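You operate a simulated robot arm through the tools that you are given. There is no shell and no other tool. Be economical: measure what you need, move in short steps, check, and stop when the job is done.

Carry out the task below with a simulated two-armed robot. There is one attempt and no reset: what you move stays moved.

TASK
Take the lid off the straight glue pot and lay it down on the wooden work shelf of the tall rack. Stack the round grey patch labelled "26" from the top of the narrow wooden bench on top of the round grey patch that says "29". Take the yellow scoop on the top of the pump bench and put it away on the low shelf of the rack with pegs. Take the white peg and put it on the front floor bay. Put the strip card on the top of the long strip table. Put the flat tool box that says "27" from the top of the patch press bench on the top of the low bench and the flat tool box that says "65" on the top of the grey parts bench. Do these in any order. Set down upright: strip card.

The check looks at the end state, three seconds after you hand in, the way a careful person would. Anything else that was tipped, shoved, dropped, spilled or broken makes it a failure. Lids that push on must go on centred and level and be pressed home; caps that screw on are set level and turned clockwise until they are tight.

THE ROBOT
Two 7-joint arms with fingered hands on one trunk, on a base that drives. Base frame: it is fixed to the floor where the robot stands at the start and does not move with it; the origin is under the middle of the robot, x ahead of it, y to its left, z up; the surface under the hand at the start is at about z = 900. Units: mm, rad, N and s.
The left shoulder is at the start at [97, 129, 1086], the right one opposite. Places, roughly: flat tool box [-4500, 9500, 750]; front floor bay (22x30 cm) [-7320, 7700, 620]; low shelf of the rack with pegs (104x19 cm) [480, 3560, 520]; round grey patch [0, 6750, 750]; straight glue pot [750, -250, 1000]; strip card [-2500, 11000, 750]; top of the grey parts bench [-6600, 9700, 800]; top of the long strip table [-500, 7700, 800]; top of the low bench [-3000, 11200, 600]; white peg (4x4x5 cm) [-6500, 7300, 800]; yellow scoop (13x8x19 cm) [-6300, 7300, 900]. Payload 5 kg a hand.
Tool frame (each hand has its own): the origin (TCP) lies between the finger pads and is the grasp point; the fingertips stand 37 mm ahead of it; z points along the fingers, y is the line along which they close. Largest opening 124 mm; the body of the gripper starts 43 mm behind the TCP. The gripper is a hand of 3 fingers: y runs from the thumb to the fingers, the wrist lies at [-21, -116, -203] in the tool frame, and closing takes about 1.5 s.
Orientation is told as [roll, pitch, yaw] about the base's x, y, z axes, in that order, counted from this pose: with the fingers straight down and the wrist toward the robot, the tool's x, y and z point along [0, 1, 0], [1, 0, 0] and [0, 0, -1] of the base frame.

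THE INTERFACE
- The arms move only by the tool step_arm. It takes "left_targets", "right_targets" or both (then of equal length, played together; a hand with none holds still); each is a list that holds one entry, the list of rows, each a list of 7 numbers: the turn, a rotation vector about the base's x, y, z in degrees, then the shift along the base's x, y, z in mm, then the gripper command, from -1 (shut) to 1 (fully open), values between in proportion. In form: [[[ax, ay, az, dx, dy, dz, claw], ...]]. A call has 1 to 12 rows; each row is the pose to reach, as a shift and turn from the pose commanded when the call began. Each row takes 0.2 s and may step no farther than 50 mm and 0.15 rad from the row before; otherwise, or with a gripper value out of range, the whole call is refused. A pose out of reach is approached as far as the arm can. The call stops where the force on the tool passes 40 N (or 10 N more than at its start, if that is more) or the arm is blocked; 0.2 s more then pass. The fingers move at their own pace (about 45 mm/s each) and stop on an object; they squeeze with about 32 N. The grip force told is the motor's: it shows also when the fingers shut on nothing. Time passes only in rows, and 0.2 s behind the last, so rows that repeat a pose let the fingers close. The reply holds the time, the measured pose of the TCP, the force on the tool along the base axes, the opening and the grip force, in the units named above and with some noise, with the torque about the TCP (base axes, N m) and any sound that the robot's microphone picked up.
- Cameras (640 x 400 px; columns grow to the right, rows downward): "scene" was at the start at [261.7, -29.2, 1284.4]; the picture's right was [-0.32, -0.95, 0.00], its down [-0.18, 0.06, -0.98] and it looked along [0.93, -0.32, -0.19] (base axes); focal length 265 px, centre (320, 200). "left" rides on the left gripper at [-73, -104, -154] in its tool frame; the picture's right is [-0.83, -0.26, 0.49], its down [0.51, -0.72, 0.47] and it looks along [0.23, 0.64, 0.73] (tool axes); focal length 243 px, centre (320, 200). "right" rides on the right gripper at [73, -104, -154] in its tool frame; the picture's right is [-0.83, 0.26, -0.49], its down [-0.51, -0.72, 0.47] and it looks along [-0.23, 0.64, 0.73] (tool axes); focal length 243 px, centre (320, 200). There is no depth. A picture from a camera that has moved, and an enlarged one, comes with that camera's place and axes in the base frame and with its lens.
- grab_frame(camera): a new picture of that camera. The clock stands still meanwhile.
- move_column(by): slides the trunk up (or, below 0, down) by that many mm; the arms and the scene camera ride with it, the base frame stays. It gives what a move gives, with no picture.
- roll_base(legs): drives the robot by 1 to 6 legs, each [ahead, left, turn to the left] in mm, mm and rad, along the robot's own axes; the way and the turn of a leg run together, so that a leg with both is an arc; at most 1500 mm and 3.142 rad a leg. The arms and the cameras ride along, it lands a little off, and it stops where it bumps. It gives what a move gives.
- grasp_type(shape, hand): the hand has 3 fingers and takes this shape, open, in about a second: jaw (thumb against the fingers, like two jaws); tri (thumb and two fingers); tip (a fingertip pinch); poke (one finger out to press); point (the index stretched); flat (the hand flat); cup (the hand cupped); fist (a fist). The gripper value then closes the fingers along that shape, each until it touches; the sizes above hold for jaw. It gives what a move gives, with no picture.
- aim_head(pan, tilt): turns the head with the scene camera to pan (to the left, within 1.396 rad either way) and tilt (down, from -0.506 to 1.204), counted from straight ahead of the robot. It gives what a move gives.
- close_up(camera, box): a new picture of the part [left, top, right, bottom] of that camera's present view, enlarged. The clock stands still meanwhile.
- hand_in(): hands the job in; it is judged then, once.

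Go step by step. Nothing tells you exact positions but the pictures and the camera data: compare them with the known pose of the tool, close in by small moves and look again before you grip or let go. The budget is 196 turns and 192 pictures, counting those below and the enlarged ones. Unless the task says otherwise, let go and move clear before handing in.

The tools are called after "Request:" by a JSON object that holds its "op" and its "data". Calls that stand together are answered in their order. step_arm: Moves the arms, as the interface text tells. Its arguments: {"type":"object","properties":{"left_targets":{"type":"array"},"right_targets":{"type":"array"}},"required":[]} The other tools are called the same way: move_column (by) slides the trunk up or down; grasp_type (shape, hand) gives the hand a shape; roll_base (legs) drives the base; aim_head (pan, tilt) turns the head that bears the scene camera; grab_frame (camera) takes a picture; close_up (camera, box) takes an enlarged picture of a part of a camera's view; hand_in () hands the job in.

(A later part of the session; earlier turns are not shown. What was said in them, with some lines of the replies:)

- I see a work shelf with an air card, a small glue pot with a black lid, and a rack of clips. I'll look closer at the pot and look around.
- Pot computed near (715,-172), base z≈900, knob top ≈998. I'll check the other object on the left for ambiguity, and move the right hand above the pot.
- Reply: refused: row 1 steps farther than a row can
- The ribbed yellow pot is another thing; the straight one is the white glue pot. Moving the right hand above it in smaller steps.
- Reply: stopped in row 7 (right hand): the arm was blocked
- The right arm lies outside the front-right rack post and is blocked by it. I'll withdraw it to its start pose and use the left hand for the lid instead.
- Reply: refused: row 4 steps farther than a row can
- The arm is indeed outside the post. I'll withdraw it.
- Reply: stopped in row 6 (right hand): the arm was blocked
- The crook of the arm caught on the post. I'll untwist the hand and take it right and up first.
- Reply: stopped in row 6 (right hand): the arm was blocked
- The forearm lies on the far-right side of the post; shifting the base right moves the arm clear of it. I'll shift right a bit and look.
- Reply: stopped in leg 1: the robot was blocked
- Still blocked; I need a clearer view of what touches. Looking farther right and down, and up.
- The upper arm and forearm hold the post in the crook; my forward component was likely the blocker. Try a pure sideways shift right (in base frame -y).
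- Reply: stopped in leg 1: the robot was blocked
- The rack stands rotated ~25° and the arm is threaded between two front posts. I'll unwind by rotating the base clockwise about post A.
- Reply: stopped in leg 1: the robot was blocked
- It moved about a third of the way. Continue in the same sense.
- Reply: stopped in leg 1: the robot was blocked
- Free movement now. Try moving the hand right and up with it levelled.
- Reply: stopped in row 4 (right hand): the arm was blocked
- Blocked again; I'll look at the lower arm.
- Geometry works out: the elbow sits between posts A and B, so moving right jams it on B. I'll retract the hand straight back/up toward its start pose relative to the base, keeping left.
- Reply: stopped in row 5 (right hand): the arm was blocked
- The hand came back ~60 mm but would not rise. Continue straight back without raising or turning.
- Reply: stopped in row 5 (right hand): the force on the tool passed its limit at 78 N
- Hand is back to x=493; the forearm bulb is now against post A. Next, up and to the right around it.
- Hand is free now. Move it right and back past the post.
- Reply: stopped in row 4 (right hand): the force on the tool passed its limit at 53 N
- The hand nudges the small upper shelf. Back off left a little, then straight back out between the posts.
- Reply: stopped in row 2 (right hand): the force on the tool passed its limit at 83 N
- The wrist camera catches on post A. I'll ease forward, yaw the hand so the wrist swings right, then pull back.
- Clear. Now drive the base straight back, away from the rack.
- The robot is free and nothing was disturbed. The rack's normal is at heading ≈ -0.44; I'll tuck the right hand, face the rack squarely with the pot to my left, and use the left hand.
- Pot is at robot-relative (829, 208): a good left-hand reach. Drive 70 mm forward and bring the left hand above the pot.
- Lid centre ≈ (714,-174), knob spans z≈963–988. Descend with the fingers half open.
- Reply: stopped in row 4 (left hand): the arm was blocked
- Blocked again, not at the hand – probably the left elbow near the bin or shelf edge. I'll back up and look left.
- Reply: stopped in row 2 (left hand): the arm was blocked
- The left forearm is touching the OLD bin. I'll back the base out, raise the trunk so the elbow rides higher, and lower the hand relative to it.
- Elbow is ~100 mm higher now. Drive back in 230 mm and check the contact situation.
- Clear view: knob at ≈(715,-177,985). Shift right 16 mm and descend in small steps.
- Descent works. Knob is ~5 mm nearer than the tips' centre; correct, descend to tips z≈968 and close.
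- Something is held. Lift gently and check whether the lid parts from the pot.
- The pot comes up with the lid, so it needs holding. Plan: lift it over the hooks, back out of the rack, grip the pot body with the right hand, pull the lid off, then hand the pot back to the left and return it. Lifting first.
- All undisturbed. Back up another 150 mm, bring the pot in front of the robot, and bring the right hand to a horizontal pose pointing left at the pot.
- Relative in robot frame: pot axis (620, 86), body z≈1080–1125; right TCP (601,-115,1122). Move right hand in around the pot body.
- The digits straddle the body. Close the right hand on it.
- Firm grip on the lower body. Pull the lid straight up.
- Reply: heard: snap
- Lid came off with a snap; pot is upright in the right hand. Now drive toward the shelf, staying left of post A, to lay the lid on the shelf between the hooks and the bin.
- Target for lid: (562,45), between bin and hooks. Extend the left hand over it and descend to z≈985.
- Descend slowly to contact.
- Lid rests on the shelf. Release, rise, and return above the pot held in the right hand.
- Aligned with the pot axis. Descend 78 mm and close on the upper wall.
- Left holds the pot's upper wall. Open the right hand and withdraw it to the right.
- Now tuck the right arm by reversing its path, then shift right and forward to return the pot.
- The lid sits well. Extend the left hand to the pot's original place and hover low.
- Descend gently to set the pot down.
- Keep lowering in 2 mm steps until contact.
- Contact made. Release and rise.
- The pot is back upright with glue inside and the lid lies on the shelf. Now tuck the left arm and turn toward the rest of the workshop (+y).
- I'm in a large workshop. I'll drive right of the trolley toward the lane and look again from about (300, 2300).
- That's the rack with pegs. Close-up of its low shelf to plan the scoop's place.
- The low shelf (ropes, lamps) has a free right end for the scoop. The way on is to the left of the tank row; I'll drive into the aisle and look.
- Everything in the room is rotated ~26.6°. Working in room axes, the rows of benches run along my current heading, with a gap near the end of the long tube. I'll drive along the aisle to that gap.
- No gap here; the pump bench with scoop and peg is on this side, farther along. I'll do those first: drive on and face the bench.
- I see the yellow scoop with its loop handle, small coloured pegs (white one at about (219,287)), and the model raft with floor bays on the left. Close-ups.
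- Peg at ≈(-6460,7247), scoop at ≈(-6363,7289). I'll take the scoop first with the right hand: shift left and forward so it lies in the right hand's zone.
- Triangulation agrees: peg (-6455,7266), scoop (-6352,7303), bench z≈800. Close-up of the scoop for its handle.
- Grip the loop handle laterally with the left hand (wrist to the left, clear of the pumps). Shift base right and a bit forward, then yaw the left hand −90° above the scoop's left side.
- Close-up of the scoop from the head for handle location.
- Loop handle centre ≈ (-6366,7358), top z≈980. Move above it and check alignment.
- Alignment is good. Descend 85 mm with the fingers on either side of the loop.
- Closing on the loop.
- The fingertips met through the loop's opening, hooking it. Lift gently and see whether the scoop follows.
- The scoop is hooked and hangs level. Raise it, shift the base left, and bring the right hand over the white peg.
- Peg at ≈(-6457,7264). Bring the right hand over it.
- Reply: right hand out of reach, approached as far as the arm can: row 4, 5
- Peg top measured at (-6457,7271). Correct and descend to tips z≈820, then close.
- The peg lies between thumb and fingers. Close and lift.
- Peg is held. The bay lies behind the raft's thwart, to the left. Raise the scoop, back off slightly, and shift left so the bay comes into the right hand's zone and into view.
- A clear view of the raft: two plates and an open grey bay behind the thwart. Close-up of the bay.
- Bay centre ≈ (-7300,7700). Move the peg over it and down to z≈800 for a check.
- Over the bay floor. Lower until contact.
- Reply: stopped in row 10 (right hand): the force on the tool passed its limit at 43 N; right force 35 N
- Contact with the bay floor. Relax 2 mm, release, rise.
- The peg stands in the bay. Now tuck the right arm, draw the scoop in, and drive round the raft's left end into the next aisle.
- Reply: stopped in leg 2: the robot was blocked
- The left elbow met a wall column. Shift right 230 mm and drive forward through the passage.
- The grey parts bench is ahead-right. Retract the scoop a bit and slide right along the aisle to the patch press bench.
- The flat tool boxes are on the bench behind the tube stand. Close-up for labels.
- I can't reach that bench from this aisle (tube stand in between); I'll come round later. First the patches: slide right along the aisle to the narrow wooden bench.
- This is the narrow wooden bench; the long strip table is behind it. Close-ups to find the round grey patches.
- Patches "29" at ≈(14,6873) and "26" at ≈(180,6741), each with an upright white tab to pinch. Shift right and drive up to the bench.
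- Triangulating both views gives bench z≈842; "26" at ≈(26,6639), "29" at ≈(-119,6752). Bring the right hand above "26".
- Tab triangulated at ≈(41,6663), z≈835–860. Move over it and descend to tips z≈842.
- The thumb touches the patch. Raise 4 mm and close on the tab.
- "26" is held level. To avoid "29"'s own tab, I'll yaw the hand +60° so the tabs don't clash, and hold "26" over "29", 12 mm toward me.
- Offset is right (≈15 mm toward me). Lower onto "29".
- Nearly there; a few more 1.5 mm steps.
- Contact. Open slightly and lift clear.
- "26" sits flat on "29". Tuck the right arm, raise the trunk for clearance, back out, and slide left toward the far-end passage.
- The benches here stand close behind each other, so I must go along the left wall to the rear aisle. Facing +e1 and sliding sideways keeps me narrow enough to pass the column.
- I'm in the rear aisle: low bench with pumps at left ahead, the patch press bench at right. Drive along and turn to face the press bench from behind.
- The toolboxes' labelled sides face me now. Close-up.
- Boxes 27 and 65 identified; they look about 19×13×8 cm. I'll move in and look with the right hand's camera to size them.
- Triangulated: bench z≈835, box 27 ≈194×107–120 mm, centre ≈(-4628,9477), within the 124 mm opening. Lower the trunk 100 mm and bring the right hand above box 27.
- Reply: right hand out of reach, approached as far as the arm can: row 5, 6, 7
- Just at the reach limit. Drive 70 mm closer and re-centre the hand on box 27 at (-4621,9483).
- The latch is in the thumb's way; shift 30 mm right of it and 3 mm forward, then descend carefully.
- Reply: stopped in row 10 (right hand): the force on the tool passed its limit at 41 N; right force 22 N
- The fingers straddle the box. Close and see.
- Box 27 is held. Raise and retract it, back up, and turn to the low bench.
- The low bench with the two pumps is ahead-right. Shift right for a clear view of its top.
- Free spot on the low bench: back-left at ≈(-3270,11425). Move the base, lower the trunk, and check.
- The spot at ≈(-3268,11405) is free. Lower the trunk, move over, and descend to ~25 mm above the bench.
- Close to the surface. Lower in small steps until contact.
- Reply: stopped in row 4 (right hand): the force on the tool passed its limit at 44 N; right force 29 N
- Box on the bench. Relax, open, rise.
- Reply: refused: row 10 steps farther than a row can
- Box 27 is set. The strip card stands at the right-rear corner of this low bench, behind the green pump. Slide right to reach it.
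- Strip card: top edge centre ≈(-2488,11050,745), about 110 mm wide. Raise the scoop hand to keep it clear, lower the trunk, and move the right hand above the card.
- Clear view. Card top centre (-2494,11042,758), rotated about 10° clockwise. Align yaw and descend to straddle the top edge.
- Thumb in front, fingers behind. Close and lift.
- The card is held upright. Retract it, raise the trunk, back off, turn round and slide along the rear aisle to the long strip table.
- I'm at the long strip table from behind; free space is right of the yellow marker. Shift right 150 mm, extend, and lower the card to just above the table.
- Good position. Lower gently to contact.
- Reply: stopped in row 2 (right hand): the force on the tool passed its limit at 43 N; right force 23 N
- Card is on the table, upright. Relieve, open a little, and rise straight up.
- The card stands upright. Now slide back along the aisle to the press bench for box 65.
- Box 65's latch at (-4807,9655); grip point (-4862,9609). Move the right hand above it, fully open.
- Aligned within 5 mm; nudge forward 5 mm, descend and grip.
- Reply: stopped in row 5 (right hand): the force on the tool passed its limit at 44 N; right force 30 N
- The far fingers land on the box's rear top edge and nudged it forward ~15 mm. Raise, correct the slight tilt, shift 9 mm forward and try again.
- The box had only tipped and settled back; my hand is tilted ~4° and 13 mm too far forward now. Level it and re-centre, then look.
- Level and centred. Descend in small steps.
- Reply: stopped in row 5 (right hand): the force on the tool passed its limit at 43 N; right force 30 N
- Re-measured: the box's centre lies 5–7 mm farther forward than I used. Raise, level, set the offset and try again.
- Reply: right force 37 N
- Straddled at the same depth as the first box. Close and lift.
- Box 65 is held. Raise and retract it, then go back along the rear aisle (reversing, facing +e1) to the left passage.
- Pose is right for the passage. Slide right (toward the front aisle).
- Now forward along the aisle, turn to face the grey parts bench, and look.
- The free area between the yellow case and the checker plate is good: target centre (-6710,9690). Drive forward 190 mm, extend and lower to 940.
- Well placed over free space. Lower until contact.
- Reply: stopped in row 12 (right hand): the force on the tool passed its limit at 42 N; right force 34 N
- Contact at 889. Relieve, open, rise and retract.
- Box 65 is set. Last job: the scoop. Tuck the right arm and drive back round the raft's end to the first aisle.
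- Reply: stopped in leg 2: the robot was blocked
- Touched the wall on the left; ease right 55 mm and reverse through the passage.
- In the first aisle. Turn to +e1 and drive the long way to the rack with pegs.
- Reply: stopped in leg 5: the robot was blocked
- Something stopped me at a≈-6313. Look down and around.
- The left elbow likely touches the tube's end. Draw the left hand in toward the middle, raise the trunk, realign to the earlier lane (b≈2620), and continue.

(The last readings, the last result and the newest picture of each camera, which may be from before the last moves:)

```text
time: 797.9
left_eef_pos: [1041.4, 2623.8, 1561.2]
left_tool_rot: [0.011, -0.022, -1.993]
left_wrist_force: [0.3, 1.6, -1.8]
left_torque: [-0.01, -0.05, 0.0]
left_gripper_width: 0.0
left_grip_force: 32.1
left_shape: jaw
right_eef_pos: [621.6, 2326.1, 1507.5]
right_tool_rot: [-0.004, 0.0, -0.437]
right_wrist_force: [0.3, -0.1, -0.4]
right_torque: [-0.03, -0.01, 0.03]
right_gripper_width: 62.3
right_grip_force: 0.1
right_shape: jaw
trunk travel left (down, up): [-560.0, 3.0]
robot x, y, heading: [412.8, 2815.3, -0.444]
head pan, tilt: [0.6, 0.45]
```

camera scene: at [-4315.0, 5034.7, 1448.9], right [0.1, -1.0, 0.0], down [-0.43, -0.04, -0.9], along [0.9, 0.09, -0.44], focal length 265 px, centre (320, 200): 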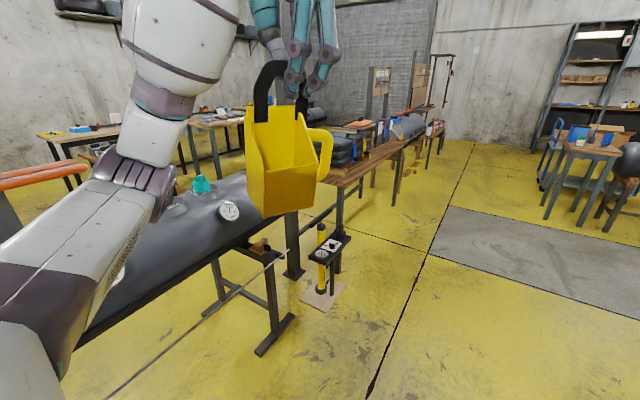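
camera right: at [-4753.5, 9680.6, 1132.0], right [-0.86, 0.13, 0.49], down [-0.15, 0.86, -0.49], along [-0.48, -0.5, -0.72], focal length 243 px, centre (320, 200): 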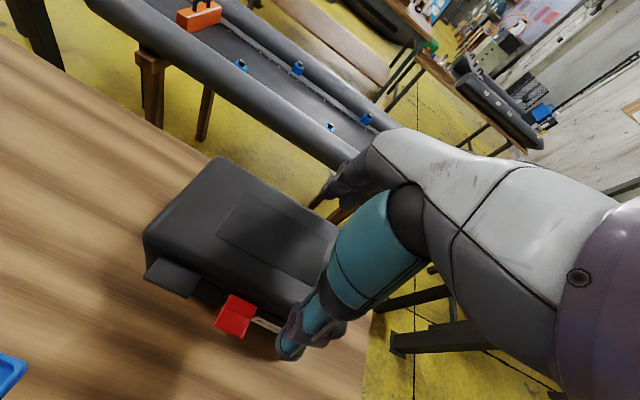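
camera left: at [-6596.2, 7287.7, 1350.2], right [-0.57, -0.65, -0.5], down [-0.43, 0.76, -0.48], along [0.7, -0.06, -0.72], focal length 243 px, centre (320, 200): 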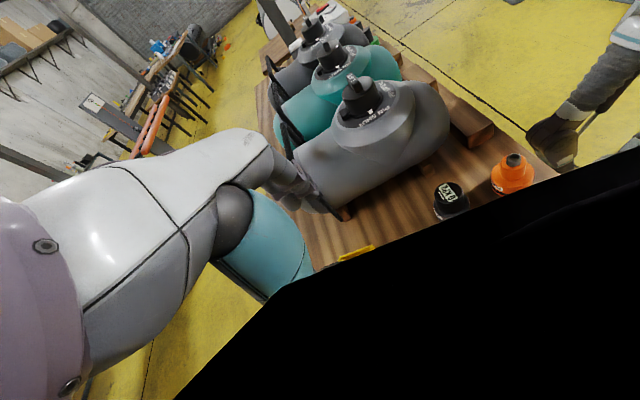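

Arrived by the rack with pegs. Slide back from it a bit, turn to face it, lower the trunk partly and look.

Request:
{"op": "roll_base", "data": {"legs": [[0, -260, 0], [0, 0, 1.551]]}}

Request:
{"op": "aim_head", "data": {"pan": -0.2, "tilt": 0.7}}

Request:
{"op": "grab_frame", "data": {"camera": "scene"}}

```text
time: 804.6
left_eef_pos: [499.4, 3202.3, 1559.4]
left_tool_rot: [0.009, -0.02, -0.432]
left_wrist_force: [-0.1, -0.3, -1.4]
left_torque: [-0.01, -0.01, -0.05]
left_gripper_width: 0.0
left_grip_force: 32.4
left_shape: jaw
right_eef_pos: [792.1, 2779.1, 1506.7]
right_tool_rot: [-0.005, 0.001, 1.123]
right_wrist_force: [1.0, -0.4, -0.1]
right_torque: [-0.03, 0.0, 0.0]
right_gripper_width: 62.2
right_grip_force: 0.2
right_shape: jaw
trunk travel left (down, up): [-560.0, 3.0]
robot x, y, heading: [303.7, 2574.6, 1.111]
head pan, tilt: [0.6, 0.45]
```

```text
time: 805.7
left_eef_pos: [500.1, 3202.0, 1560.4]
left_tool_rot: [0.01, -0.021, -0.433]
left_wrist_force: [-0.9, -1.0, -1.2]
left_torque: [0.0, -0.01, 0.0]
left_gripper_width: 0.0
left_grip_force: 31.9
left_shape: jaw
right_eef_pos: [791.3, 2778.7, 1506.4]
right_tool_rot: [-0.005, 0.002, 1.123]
right_wrist_force: [-0.6, 0.6, -0.1]
right_torque: [0.0, -0.01, -0.05]
right_gripper_width: 62.5
right_grip_force: 0.1
right_shape: jaw
trunk travel left (down, up): [-560.0, 3.0]
robot x, y, heading: [302.7, 2575.9, 1.113]
head pan, tilt: [-0.201, 0.7]
```

```text
16 pictures are left
camera scene: at [365.4, 2670.7, 1553.9], right [0.79, -0.61, 0.0], down [-0.39, -0.51, -0.77], along [0.47, 0.61, -0.64], focal length 265 px, centre (320, 200)
```

scene: 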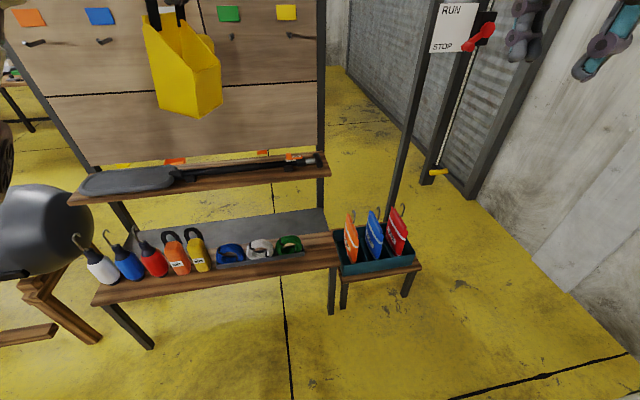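

The free right end of the low shelf is clear: scoop target centre ≈(869,3329), paddle shelf front is 60 mm behind the hand. Move the base, lower the trunk, and look.

Request:
{"op": "roll_base", "data": {"legs": [[0, -340, -0.006], [150, 0, 0]]}}

Request:
{"op": "move_column", "data": {"by": -400}}

Request:
{"op": "aim_head", "data": {"pan": 0.15, "tilt": 0.7}}

Request:
{"op": "grab_frame", "data": {"camera": "scene"}}

```text
time: 810.2
left_eef_pos: [871.6, 3178.0, 1563.1]
left_tool_rot: [0.013, -0.022, -0.442]
left_wrist_force: [-0.2, 0.6, -1.2]
left_torque: [0.05, -0.01, 0.01]
left_gripper_width: 0.2
left_grip_force: 32.0
left_shape: jaw
right_eef_pos: [1159.8, 2751.7, 1509.4]
right_tool_rot: [-0.004, -0.003, 1.111]
right_wrist_force: [-0.2, -0.1, 0.4]
right_torque: [0.01, -0.03, -0.04]
right_gripper_width: 62.3
right_grip_force: 0.1
right_shape: jaw
trunk travel left (down, up): [-560.0, 3.0]
robot x, y, heading: [670.8, 2561.5, 1.097]
head pan, tilt: [-0.201, 0.7]
```

```text
time: 814.0
left_eef_pos: [873.7, 3182.3, 1161.0]
left_tool_rot: [0.01, -0.022, -0.443]
left_wrist_force: [-0.6, -1.2, -1.0]
left_torque: [0.02, -0.05, -0.02]
left_gripper_width: 0.0
left_grip_force: 31.6
left_shape: jaw
right_eef_pos: [1160.2, 2755.7, 1107.9]
right_tool_rot: [-0.002, 0.001, 1.111]
right_wrist_force: [0.5, 0.0, 0.7]
right_torque: [-0.04, 0.0, -0.02]
right_gripper_width: 62.3
right_grip_force: 0.1
right_shape: jaw
trunk travel left (down, up): [-160.0, 403.0]
robot x, y, heading: [673.1, 2558.9, 1.105]
head pan, tilt: [-0.201, 0.7]
```

```text
time: 814.9
left_eef_pos: [874.0, 3183.2, 1159.9]
left_tool_rot: [0.009, -0.02, -0.442]
left_wrist_force: [-0.4, -0.4, -1.4]
left_torque: [-0.03, 0.01, -0.03]
left_gripper_width: 0.0
left_grip_force: 32.3
left_shape: jaw
right_eef_pos: [1162.7, 2756.5, 1107.1]
right_tool_rot: [-0.002, 0.0, 1.111]
right_wrist_force: [0.4, -0.5, -0.6]
right_torque: [0.0, 0.04, -0.01]
right_gripper_width: 62.3
right_grip_force: 0.0
right_shape: jaw
trunk travel left (down, up): [-160.0, 403.0]
robot x, y, heading: [669.3, 2557.8, 1.103]
head pan, tilt: [0.15, 0.7]
```

```text
15 pictures are left
camera scene: at [791.8, 2832.5, 1107.4], right [0.95, -0.31, 0.0], down [-0.2, -0.61, -0.76], along [0.24, 0.73, -0.64], focal length 265 px, centre (320, 200)
```

scene: 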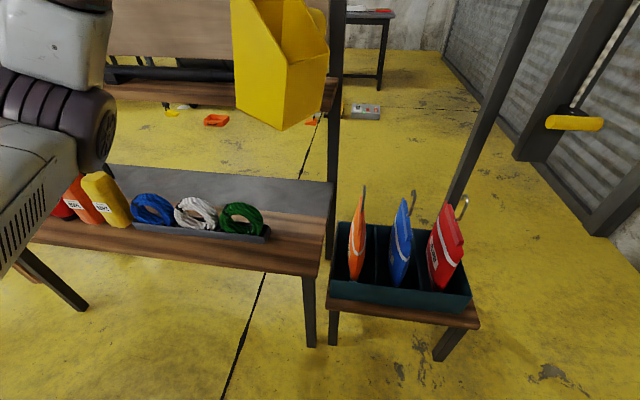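

The scoop has rotated about 14° in the hand. Rotate the hand back, move over the target at z≈900 and check.

Request:
{"op": "step_arm", "data": {"left_targets": [[[0, 0, 2, -2, 21, -30, -1], [0, 0, 4, -5, 42, -60, -1], [0, 0, 6, -7, 63, -90, -1], [0, 0, 8, -10, 85, -125, -1], [0, 0, 10, -12, 106, -160, -1], [0, 0, 12, -14, 127, -195, -1], [0, 0, 14, -17, 148, -230, -1], [0, 0, 14, -19, 169, -260, -1], [0, 0, 14, -19, 169, -260, -1]]]}}

Request:
{"op": "grab_frame", "data": {"camera": "scene"}}

```text
time: 816.9
left_eef_pos: [854.9, 3351.2, 899.3]
left_tool_rot: [0.011, -0.02, -0.2]
left_wrist_force: [0.4, 0.5, -0.9]
left_torque: [0.02, -0.03, 0.03]
left_gripper_width: 0.0
left_grip_force: 31.8
left_shape: jaw
right_eef_pos: [1161.4, 2755.4, 1107.0]
right_tool_rot: [-0.004, 0.0, 1.112]
right_wrist_force: [0.7, -1.2, 0.0]
right_torque: [0.04, -0.02, 0.01]
right_gripper_width: 62.3
right_grip_force: 0.1
right_shape: jaw
trunk travel left (down, up): [-160.0, 403.0]
robot x, y, heading: [669.2, 2558.6, 1.102]
head pan, tilt: [0.15, 0.7]
```

```text
14 pictures are left
camera scene: at [791.7, 2831.9, 1107.6], right [0.95, -0.31, 0.0], down [-0.2, -0.61, -0.77], along [0.24, 0.73, -0.64], focal length 265 px, centre (320, 200)
```

scene: 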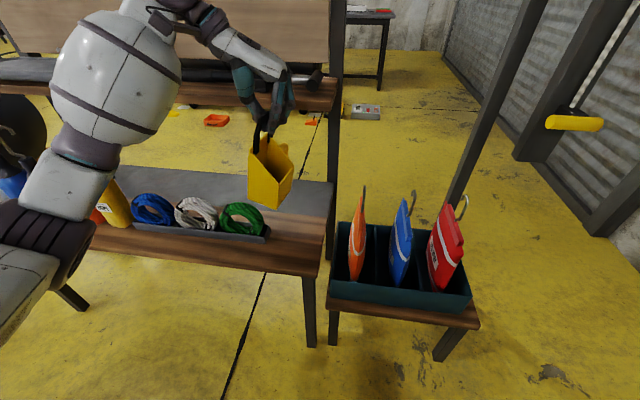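

Close-up of the scoop over the shelf end.

Request:
{"op": "close_up", "data": {"camera": "scene", "box": [200, 110, 360, 290]}}

```text
2.22 times, centred on (280, 200) of scene
camera zoom: at [791.7, 2831.9, 1107.6], right [0.95, -0.31, 0.0], down [-0.2, -0.61, -0.77], along [0.24, 0.73, -0.64], focal length 589 px, centre (409, 200)
```

zoom: 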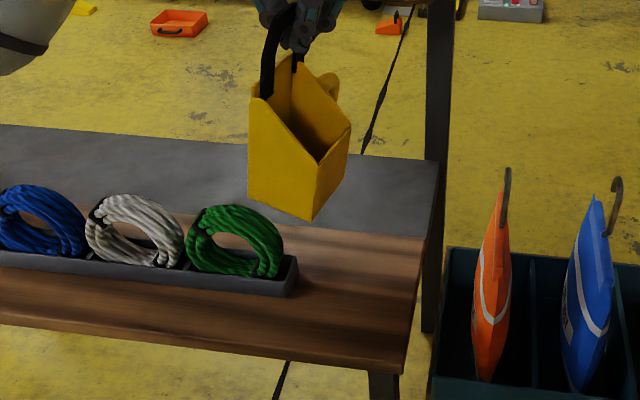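

The scoop hangs rolled with its right-bottom edge lowest; I'll set that edge down first, 50 mm farther right, so it comes to rest between the tray and the shelf end. Raise the trunk for elbow clearance and lower the hand.

Request:
{"op": "move_column", "data": {"by": 120}}

Request:
{"op": "step_arm", "data": {"left_targets": [[[0, 0, 0, 20, -5, -30, -1], [0, 0, 0, 40, -10, -60, -1], [0, 0, 0, 49, -13, -100, -1], [0, 0, 0, 49, -13, -145, -1], [0, 0, 0, 49, -13, -190, -1], [0, 0, 0, 49, -13, -235, -1], [0, 0, 0, 49, -13, -270, -1], [0, 0, 0, 49, -13, -280, -1], [0, 0, 0, 49, -13, -280, -1]]]}}

Request:
{"op": "aim_head", "data": {"pan": 0.1, "tilt": 0.85}}

Request:
{"op": "grab_frame", "data": {"camera": "scene"}}

```text
time: 818.4
left_eef_pos: [854.7, 3350.9, 1019.3]
left_tool_rot: [0.01, -0.021, -0.198]
left_wrist_force: [0.4, -0.9, -1.2]
left_torque: [0.05, -0.02, 0.04]
left_gripper_width: 0.1
left_grip_force: 32.1
left_shape: jaw
right_eef_pos: [1162.0, 2759.1, 1226.5]
right_tool_rot: [-0.004, 0.001, 1.112]
right_wrist_force: [0.8, 1.0, -0.1]
right_torque: [-0.03, 0.01, -0.01]
right_gripper_width: 62.1
right_grip_force: 0.1
right_shape: jaw
trunk travel left (down, up): [-280.0, 283.0]
robot x, y, heading: [667.7, 2558.6, 1.1]
head pan, tilt: [0.15, 0.7]
```

```text
time: 820.4
left_eef_pos: [902.8, 3338.1, 739.1]
left_tool_rot: [0.009, -0.022, -0.201]
left_wrist_force: [-0.2, 0.7, -1.4]
left_torque: [0.0, 0.02, 0.01]
left_gripper_width: 0.0
left_grip_force: 32.1
left_shape: jaw
right_eef_pos: [1160.8, 2756.4, 1227.1]
right_tool_rot: [-0.005, 0.0, 1.111]
right_wrist_force: [-0.7, -0.5, 0.3]
right_torque: [-0.01, 0.02, -0.03]
right_gripper_width: 62.2
right_grip_force: 0.1
right_shape: jaw
trunk travel left (down, up): [-280.0, 283.0]
robot x, y, heading: [667.8, 2557.4, 1.101]
head pan, tilt: [0.15, 0.7]
```

```text
time: 821.0
left_eef_pos: [904.1, 3339.3, 740.9]
left_tool_rot: [0.01, -0.02, -0.2]
left_wrist_force: [0.0, -0.6, -1.0]
left_torque: [-0.01, -0.01, -0.03]
left_gripper_width: 0.2
left_grip_force: 32.0
left_shape: jaw
right_eef_pos: [1161.2, 2757.2, 1227.0]
right_tool_rot: [-0.003, 0.0, 1.111]
right_wrist_force: [0.1, 0.1, 0.6]
right_torque: [0.03, 0.01, 0.0]
right_gripper_width: 62.3
right_grip_force: 0.0
right_shape: jaw
trunk travel left (down, up): [-280.0, 283.0]
robot x, y, heading: [665.5, 2557.2, 1.101]
head pan, tilt: [0.099, 0.85]
```

```text
12 pictures are left
camera scene: at [774.7, 2787.8, 1230.3], right [0.93, -0.36, 0.0], down [-0.27, -0.7, -0.66], along [0.24, 0.62, -0.75], focal length 265 px, centre (320, 200)
```

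scene: 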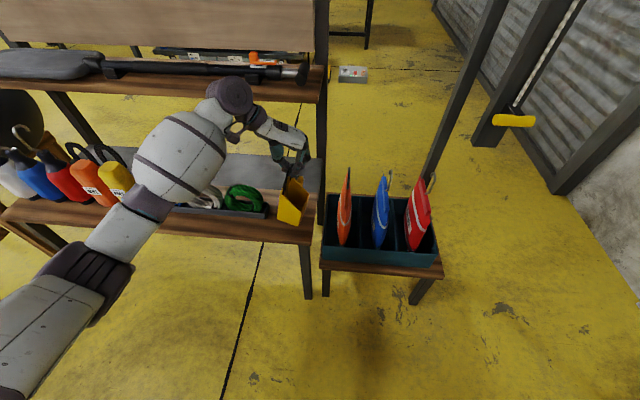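

Request:
{"op": "close_up", "data": {"camera": "scene", "box": [210, 140, 340, 260]}}

```text
3.33 times, centred on (275, 200) of scene
camera zoom: at [774.7, 2787.8, 1230.3], right [0.93, -0.36, 0.0], down [-0.27, -0.7, -0.66], along [0.24, 0.62, -0.75], focal length 884 px, centre (470, 200)
```

zoom: 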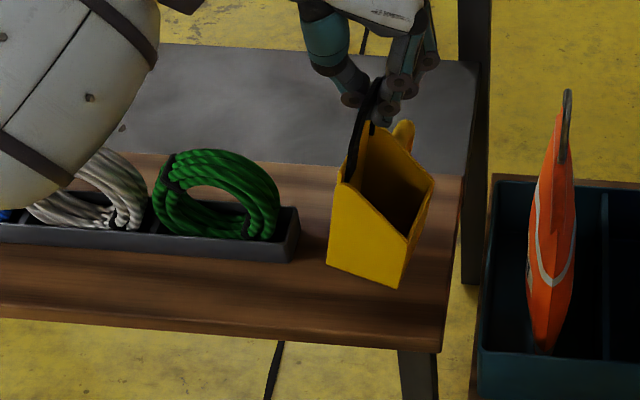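

The scoop is right over the free space. Lower in small steps.

Request:
{"op": "step_arm", "data": {"left_targets": [[[0, 0, 0, 0, 0, -6, -1], [0, 0, 0, 0, 0, -12, -1], [0, 0, 0, 0, 0, -18, -1], [0, 0, 0, 0, 0, -23, -1], [0, 0, 0, 0, 0, -28, -1], [0, 0, 0, 0, 0, -28, -1]]]}}

Request:
{"op": "close_up", "data": {"camera": "scene", "box": [210, 140, 340, 260]}}

```text
time: 822.5
left_eef_pos: [904.2, 3338.2, 712.4]
left_tool_rot: [0.009, -0.021, -0.199]
left_wrist_force: [0.0, 0.3, -0.5]
left_torque: [0.0, -0.01, 0.0]
left_gripper_width: 0.0
left_grip_force: 32.1
left_shape: jaw
right_eef_pos: [1161.5, 2755.2, 1226.4]
right_tool_rot: [-0.004, 0.0, 1.113]
right_wrist_force: [-0.3, 0.0, -0.5]
right_torque: [-0.03, 0.02, 0.03]
right_gripper_width: 62.3
right_grip_force: 0.2
right_shape: jaw
trunk travel left (down, up): [-280.0, 283.0]
robot x, y, heading: [670.8, 2559.5, 1.1]
head pan, tilt: [0.099, 0.85]
```

```text
3.33 times, centred on (275, 200) of scene
camera zoom: at [774.7, 2787.7, 1230.3], right [0.93, -0.36, 0.0], down [-0.27, -0.7, -0.66], along [0.24, 0.62, -0.75], focal length 884 px, centre (470, 200)
```

zoom: 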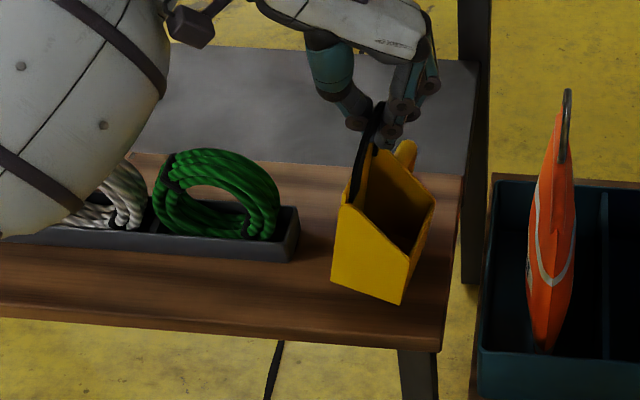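

It's touching; lower another 14 mm so the scoop can settle level.

Request:
{"op": "step_arm", "data": {"left_targets": [[[0, 0, 0, 0, 0, -4, -1], [0, 0, 0, 0, 0, -8, -1], [0, 0, 0, 0, 0, -12, -1], [0, 0, 0, 0, 0, -15, -1], [0, 0, 0, 0, 0, -15, -1]]]}}

Request:
{"op": "close_up", "data": {"camera": "scene", "box": [210, 140, 340, 260]}}

```text
time: 823.6
left_eef_pos: [902.9, 3338.9, 697.1]
left_tool_rot: [0.01, -0.021, -0.2]
left_wrist_force: [-0.9, -0.7, -1.1]
left_torque: [0.01, -0.02, -0.03]
left_gripper_width: 0.1
left_grip_force: 31.7
left_shape: jaw
right_eef_pos: [1162.6, 2755.4, 1226.0]
right_tool_rot: [-0.003, 0.0, 1.111]
right_wrist_force: [-0.5, 0.0, 0.3]
right_torque: [0.01, -0.02, -0.02]
right_gripper_width: 62.1
right_grip_force: 0.1
right_shape: jaw
trunk travel left (down, up): [-280.0, 283.0]
robot x, y, heading: [667.8, 2556.4, 1.103]
head pan, tilt: [0.099, 0.85]
```

```text
3.33 times, centred on (275, 200) of scene
camera zoom: at [774.6, 2787.3, 1230.4], right [0.93, -0.36, 0.0], down [-0.27, -0.7, -0.66], along [0.24, 0.62, -0.75], focal length 884 px, centre (470, 200)
```

zoom: 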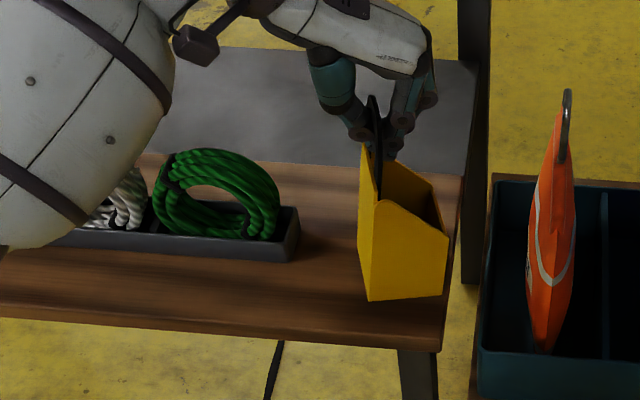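

It stands upright but close to the shelf's right edge. Lift a little, shift 25 mm left, and set down again.

Request:
{"op": "step_arm", "data": {"left_targets": [[[0, 0, 0, 0, 0, 12, -1], [0, 0, 0, 0, 0, 28, -1], [0, 0, 0, 0, 0, 42, -1], [0, 0, 0, -11, 6, 42, -1], [0, 0, 0, -23, 11, 42, -1], [0, 0, 0, -23, 11, 30, -1], [0, 0, 0, -23, 11, 20, -1], [0, 0, 0, -23, 11, 12, -1], [0, 0, 0, -23, 11, 6, -1], [0, 0, 0, -23, 11, 0, -1], [0, 0, 0, -23, 11, 0, -1]]]}}

Request:
{"op": "close_up", "data": {"camera": "scene", "box": [210, 140, 340, 260]}}

```text
time: 826.0
left_eef_pos: [880.2, 3350.1, 697.5]
left_tool_rot: [0.011, -0.021, -0.2]
left_wrist_force: [0.3, -0.9, 0.6]
left_torque: [0.03, 0.0, 0.01]
left_gripper_width: 0.0
left_grip_force: 31.7
left_shape: jaw
right_eef_pos: [1162.0, 2756.1, 1227.1]
right_tool_rot: [-0.002, 0.0, 1.112]
right_wrist_force: [0.1, 0.2, -0.3]
right_torque: [0.02, -0.02, 0.02]
right_gripper_width: 62.1
right_grip_force: 0.0
right_shape: jaw
trunk travel left (down, up): [-280.0, 283.0]
robot x, y, heading: [666.6, 2559.1, 1.101]
head pan, tilt: [0.099, 0.85]
```

```text
3.33 times, centred on (275, 200) of scene
camera zoom: at [774.7, 2787.6, 1230.4], right [0.93, -0.36, 0.0], down [-0.27, -0.7, -0.66], along [0.24, 0.62, -0.75], focal length 884 px, centre (470, 200)
```

zoom: 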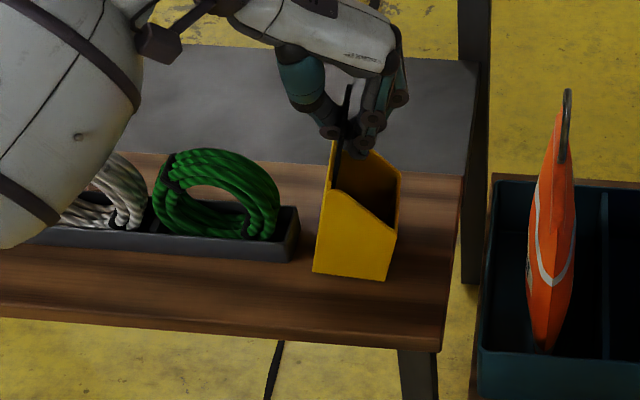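

It's still leaning on its right-bottom edge; lower a bit more to let it settle level.

Request:
{"op": "step_arm", "data": {"left_targets": [[[0, 0, 0, 0, 0, -5, -1], [0, 0, 0, 0, 0, -10, -1], [0, 0, 0, 0, 0, -14, -1], [0, 0, 0, 0, 0, -18, -1], [0, 0, 0, 0, 0, -18, -1]]]}}

Request:
{"op": "close_up", "data": {"camera": "scene", "box": [210, 140, 340, 260]}}

```text
time: 827.2
left_eef_pos: [881.7, 3350.7, 680.7]
left_tool_rot: [0.01, -0.022, -0.199]
left_wrist_force: [-0.3, 0.6, 0.0]
left_torque: [-0.02, 0.01, 0.02]
left_gripper_width: 0.0
left_grip_force: 32.2
left_shape: jaw
right_eef_pos: [1161.7, 2756.1, 1226.3]
right_tool_rot: [-0.003, 0.0, 1.111]
right_wrist_force: [0.6, 0.1, 0.9]
right_torque: [0.0, -0.01, 0.01]
right_gripper_width: 62.3
right_grip_force: 0.0
right_shape: jaw
trunk travel left (down, up): [-280.0, 283.0]
robot x, y, heading: [666.0, 2559.6, 1.107]
head pan, tilt: [0.099, 0.85]
```

```text
3.33 times, centred on (275, 200) of scene
camera zoom: at [774.7, 2787.6, 1230.3], right [0.93, -0.36, 0.0], down [-0.27, -0.7, -0.66], along [0.24, 0.62, -0.75], focal length 884 px, centre (470, 200)
```

zoom: 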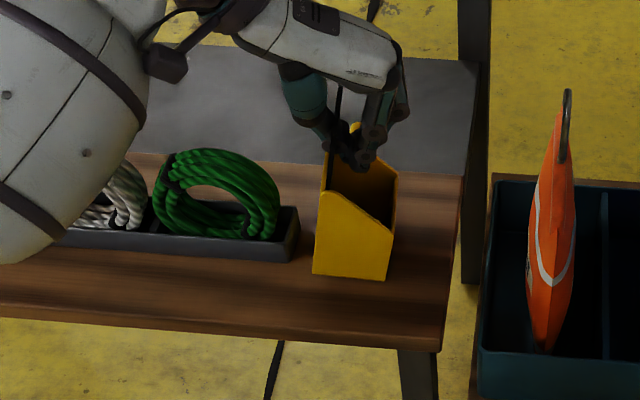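

The weight is on the shelf now. Open slowly to free the loop, then check before lifting.

Request:
{"op": "step_arm", "data": {"left_targets": [[[0, 0, 0, 0, 0, 0, -0.9], [0, 0, 0, 0, 0, 0, -0.8], [0, 0, 0, 0, 0, 0, -0.7], [0, 0, 0, 0, 0, 0, -0.6], [0, 0, 0, 0, 0, 0, -0.4], [0, 0, 0, 0, 0, 0, -0.2], [0, 0, 0, 0, 0, 0, 0], [0, 0, 0, 0, 0, 0, 0]]]}}

Request:
{"op": "close_up", "data": {"camera": "scene", "box": [210, 140, 340, 260]}}

```text
time: 829.0
left_eef_pos: [882.1, 3349.3, 680.7]
left_tool_rot: [0.01, -0.022, -0.202]
left_wrist_force: [4.7, -0.5, 5.0]
left_torque: [-0.08, -0.6, -0.06]
left_gripper_width: 55.0
left_grip_force: 0.0
left_shape: jaw
right_eef_pos: [1162.2, 2755.0, 1225.7]
right_tool_rot: [-0.005, 0.001, 1.112]
right_wrist_force: [0.0, 0.5, 0.8]
right_torque: [0.0, -0.03, -0.03]
right_gripper_width: 62.2
right_grip_force: 0.1
right_shape: jaw
trunk travel left (down, up): [-280.0, 283.0]
robot x, y, heading: [668.1, 2559.0, 1.107]
head pan, tilt: [0.099, 0.85]
```

```text
3.33 times, centred on (275, 200) of scene
camera zoom: at [774.8, 2787.1, 1230.5], right [0.93, -0.36, 0.0], down [-0.27, -0.7, -0.66], along [0.24, 0.62, -0.75], focal length 884 px, centre (470, 200)
```

zoom: 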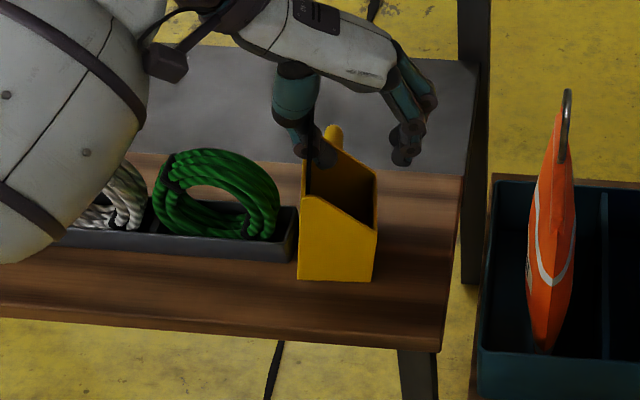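

The thumb tip is caught inside the wall below the rim. Close again, raise 17 mm within the loop, then open.

Request:
{"op": "step_arm", "data": {"left_targets": [[[0, 0, 0, 0, 0, 0, -0.4], [0, 0, 0, 0, 0, 0, -0.8], [0, 0, 0, 0, 0, 0, -0.95], [0, 0, 0, 0, 0, 0, -0.95], [0, 0, 0, 0, 0, 6, -0.95], [0, 0, 0, 0, 0, 12, -0.95], [0, 0, 0, 0, 0, 17, -0.95], [0, 0, 0, 0, 0, 17, -0.8], [0, 0, 0, 0, 0, 17, -0.6], [0, 0, 0, 0, 0, 17, -0.4], [0, 0, 0, 0, 0, 17, -0.2], [0, 0, 0, 0, 0, 17, -0.2]]]}}

Request:
{"op": "close_up", "data": {"camera": "scene", "box": [210, 140, 340, 260]}}

```text
time: 831.6
left_eef_pos: [881.5, 3349.7, 696.9]
left_tool_rot: [0.008, -0.02, -0.2]
left_wrist_force: [0.8, -0.3, -0.2]
left_torque: [-0.02, -0.07, -0.01]
left_gripper_width: 48.7
left_grip_force: 0.1
left_shape: jaw
right_eef_pos: [1162.9, 2756.4, 1226.5]
right_tool_rot: [-0.003, 0.0, 1.112]
right_wrist_force: [-0.5, -0.5, -0.2]
right_torque: [0.01, 0.0, 0.02]
right_gripper_width: 62.5
right_grip_force: 0.0
right_shape: jaw
trunk travel left (down, up): [-280.0, 283.0]
robot x, y, heading: [665.5, 2558.9, 1.103]
head pan, tilt: [0.099, 0.85]
```

```text
3.33 times, centred on (275, 200) of scene
camera zoom: at [774.7, 2787.7, 1230.3], right [0.93, -0.36, 0.0], down [-0.27, -0.7, -0.66], along [0.24, 0.62, -0.75], focal length 884 px, centre (470, 200)
```

zoom: 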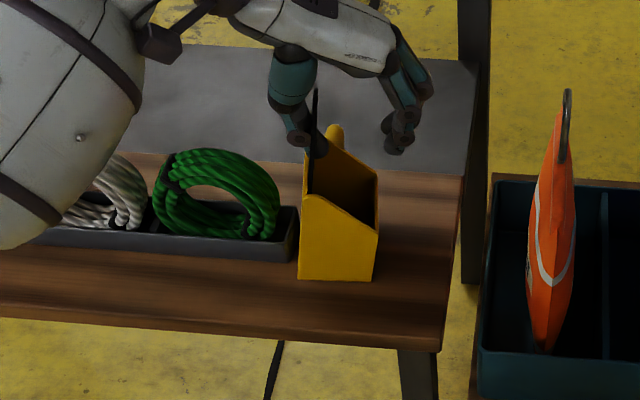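

Open further with the hand 8 mm higher, watching the force.

Request:
{"op": "step_arm", "data": {"left_targets": [[[0, 0, 0, 0, 0, 4, -0.2], [0, 0, 0, 0, 0, 8, -0.2], [0, 0, 0, 0, 0, 8, 0], [0, 0, 0, 0, 0, 8, 0.2], [0, 0, 0, 0, 0, 8, 0.4], [0, 0, 0, 0, 0, 8, 0.4]]]}}

Request:
{"op": "close_up", "data": {"camera": "scene", "box": [210, 140, 340, 260]}}

```text
time: 833.0
left_eef_pos: [881.8, 3350.1, 704.7]
left_tool_rot: [0.008, -0.021, -0.198]
left_wrist_force: [-0.5, 1.4, -0.3]
left_torque: [-0.01, 0.01, 0.02]
left_gripper_width: 86.5
left_grip_force: 0.1
left_shape: jaw
right_eef_pos: [1161.7, 2756.2, 1227.3]
right_tool_rot: [-0.002, 0.001, 1.111]
right_wrist_force: [-0.2, 0.0, -0.3]
right_torque: [-0.03, 0.01, -0.01]
right_gripper_width: 61.9
right_grip_force: 0.0
right_shape: jaw
trunk travel left (down, up): [-280.0, 283.0]
robot x, y, heading: [664.4, 2560.2, 1.099]
head pan, tilt: [0.099, 0.85]
```

```text
3.33 times, centred on (275, 200) of scene
camera zoom: at [774.7, 2787.7, 1230.3], right [0.93, -0.36, 0.0], down [-0.27, -0.7, -0.66], along [0.24, 0.62, -0.75], focal length 884 px, centre (470, 200)
```

zoom: 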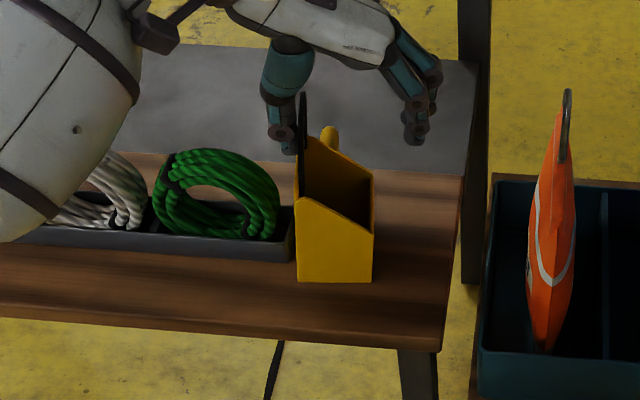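

The scoop stands free and upright. Lift the hand straight up, then back the base away.

Request:
{"op": "step_arm", "data": {"left_targets": [[[0, 0, 0, 0, 0, 20, 0.4], [0, 0, 0, 0, 0, 55, 0.4], [0, 0, 0, 0, 0, 95, 0.4], [0, 0, 0, 0, 0, 135, 0.4], [0, 0, 0, 0, 0, 175, 0.4], [0, 0, 0, 0, 0, 215, 0.4], [0, 0, 0, 0, 0, 250, 0.4], [0, 0, 0, 0, 0, 250, 0.4]]]}}

Request:
{"op": "roll_base", "data": {"legs": [[-250, 0, 0]]}}

Request:
{"op": "grab_frame", "data": {"camera": "scene"}}

```text
time: 834.9
left_eef_pos: [881.7, 3349.4, 953.9]
left_tool_rot: [0.008, -0.023, -0.198]
left_wrist_force: [-0.4, -0.2, 0.3]
left_torque: [0.0, 0.01, 0.0]
left_gripper_width: 87.0
left_grip_force: 0.0
left_shape: jaw
right_eef_pos: [1161.5, 2756.9, 1225.5]
right_tool_rot: [-0.004, 0.001, 1.113]
right_wrist_force: [0.0, 0.1, 0.5]
right_torque: [-0.04, -0.03, 0.02]
right_gripper_width: 62.3
right_grip_force: 0.1
right_shape: jaw
trunk travel left (down, up): [-280.0, 283.0]
robot x, y, heading: [670.7, 2558.9, 1.109]
head pan, tilt: [0.099, 0.85]
```

```text
time: 836.7
left_eef_pos: [771.1, 3126.7, 952.4]
left_tool_rot: [0.009, -0.02, -0.2]
left_wrist_force: [-0.6, 0.2, -0.4]
left_torque: [0.02, -0.02, 0.04]
left_gripper_width: 86.7
left_grip_force: 0.2
left_shape: jaw
right_eef_pos: [1049.3, 2532.5, 1226.8]
right_tool_rot: [-0.004, 0.003, 1.111]
right_wrist_force: [-0.3, 0.2, 0.1]
right_torque: [-0.04, 0.0, 0.06]
right_gripper_width: 62.2
right_grip_force: 0.0
right_shape: jaw
trunk travel left (down, up): [-280.0, 283.0]
robot x, y, heading: [556.3, 2334.8, 1.097]
head pan, tilt: [0.099, 0.85]
```

```text
3 pictures are left
camera scene: at [663.0, 2565.8, 1230.2], right [0.93, -0.36, 0.0], down [-0.27, -0.7, -0.66], along [0.24, 0.61, -0.75], focal length 265 px, centre (320, 200)
```

scene: 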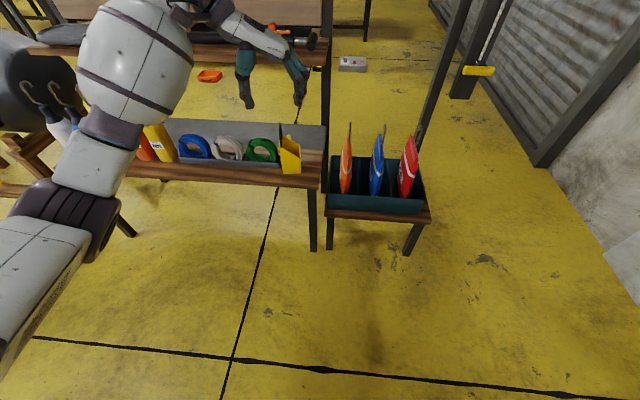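

The scoop stands on the low shelf, both hands are empty and clear, and every part of the task is done. Handing in.

Request:
{"op": "hand_in", "data": {}}

```text
The job is handed in.
```

I finished every part of the task and handed it in with both hands empty and clear:
- **Glue pot:** the lid is off and lies on the wooden work shelf. It snapped off with the pot held in the air, and I set the pot back upright about 1 cm from where it stood.
- **Patches:** "26" lies flat on top of "29", about 15 mm off centre so it clears the upright tab on "29".
- **White peg:** it stands upright in the front floor bay.
- **Tool boxes:** "27" is on the low bench and "65" is on the grey parts bench.
- **Strip card:** it stands upright on the long strip table.
- **Yellow scoop:** it stands upright at the right end of the rack's low shelf, right beside the rope tray, which it may be touching.

Early on, an arm caught on the posts of the tall rack and lightly touched its small upper shelf. The arms also touched a wall column, the wall, and probably the end of the long tube while driving. I saw nothing else moved or knocked over.
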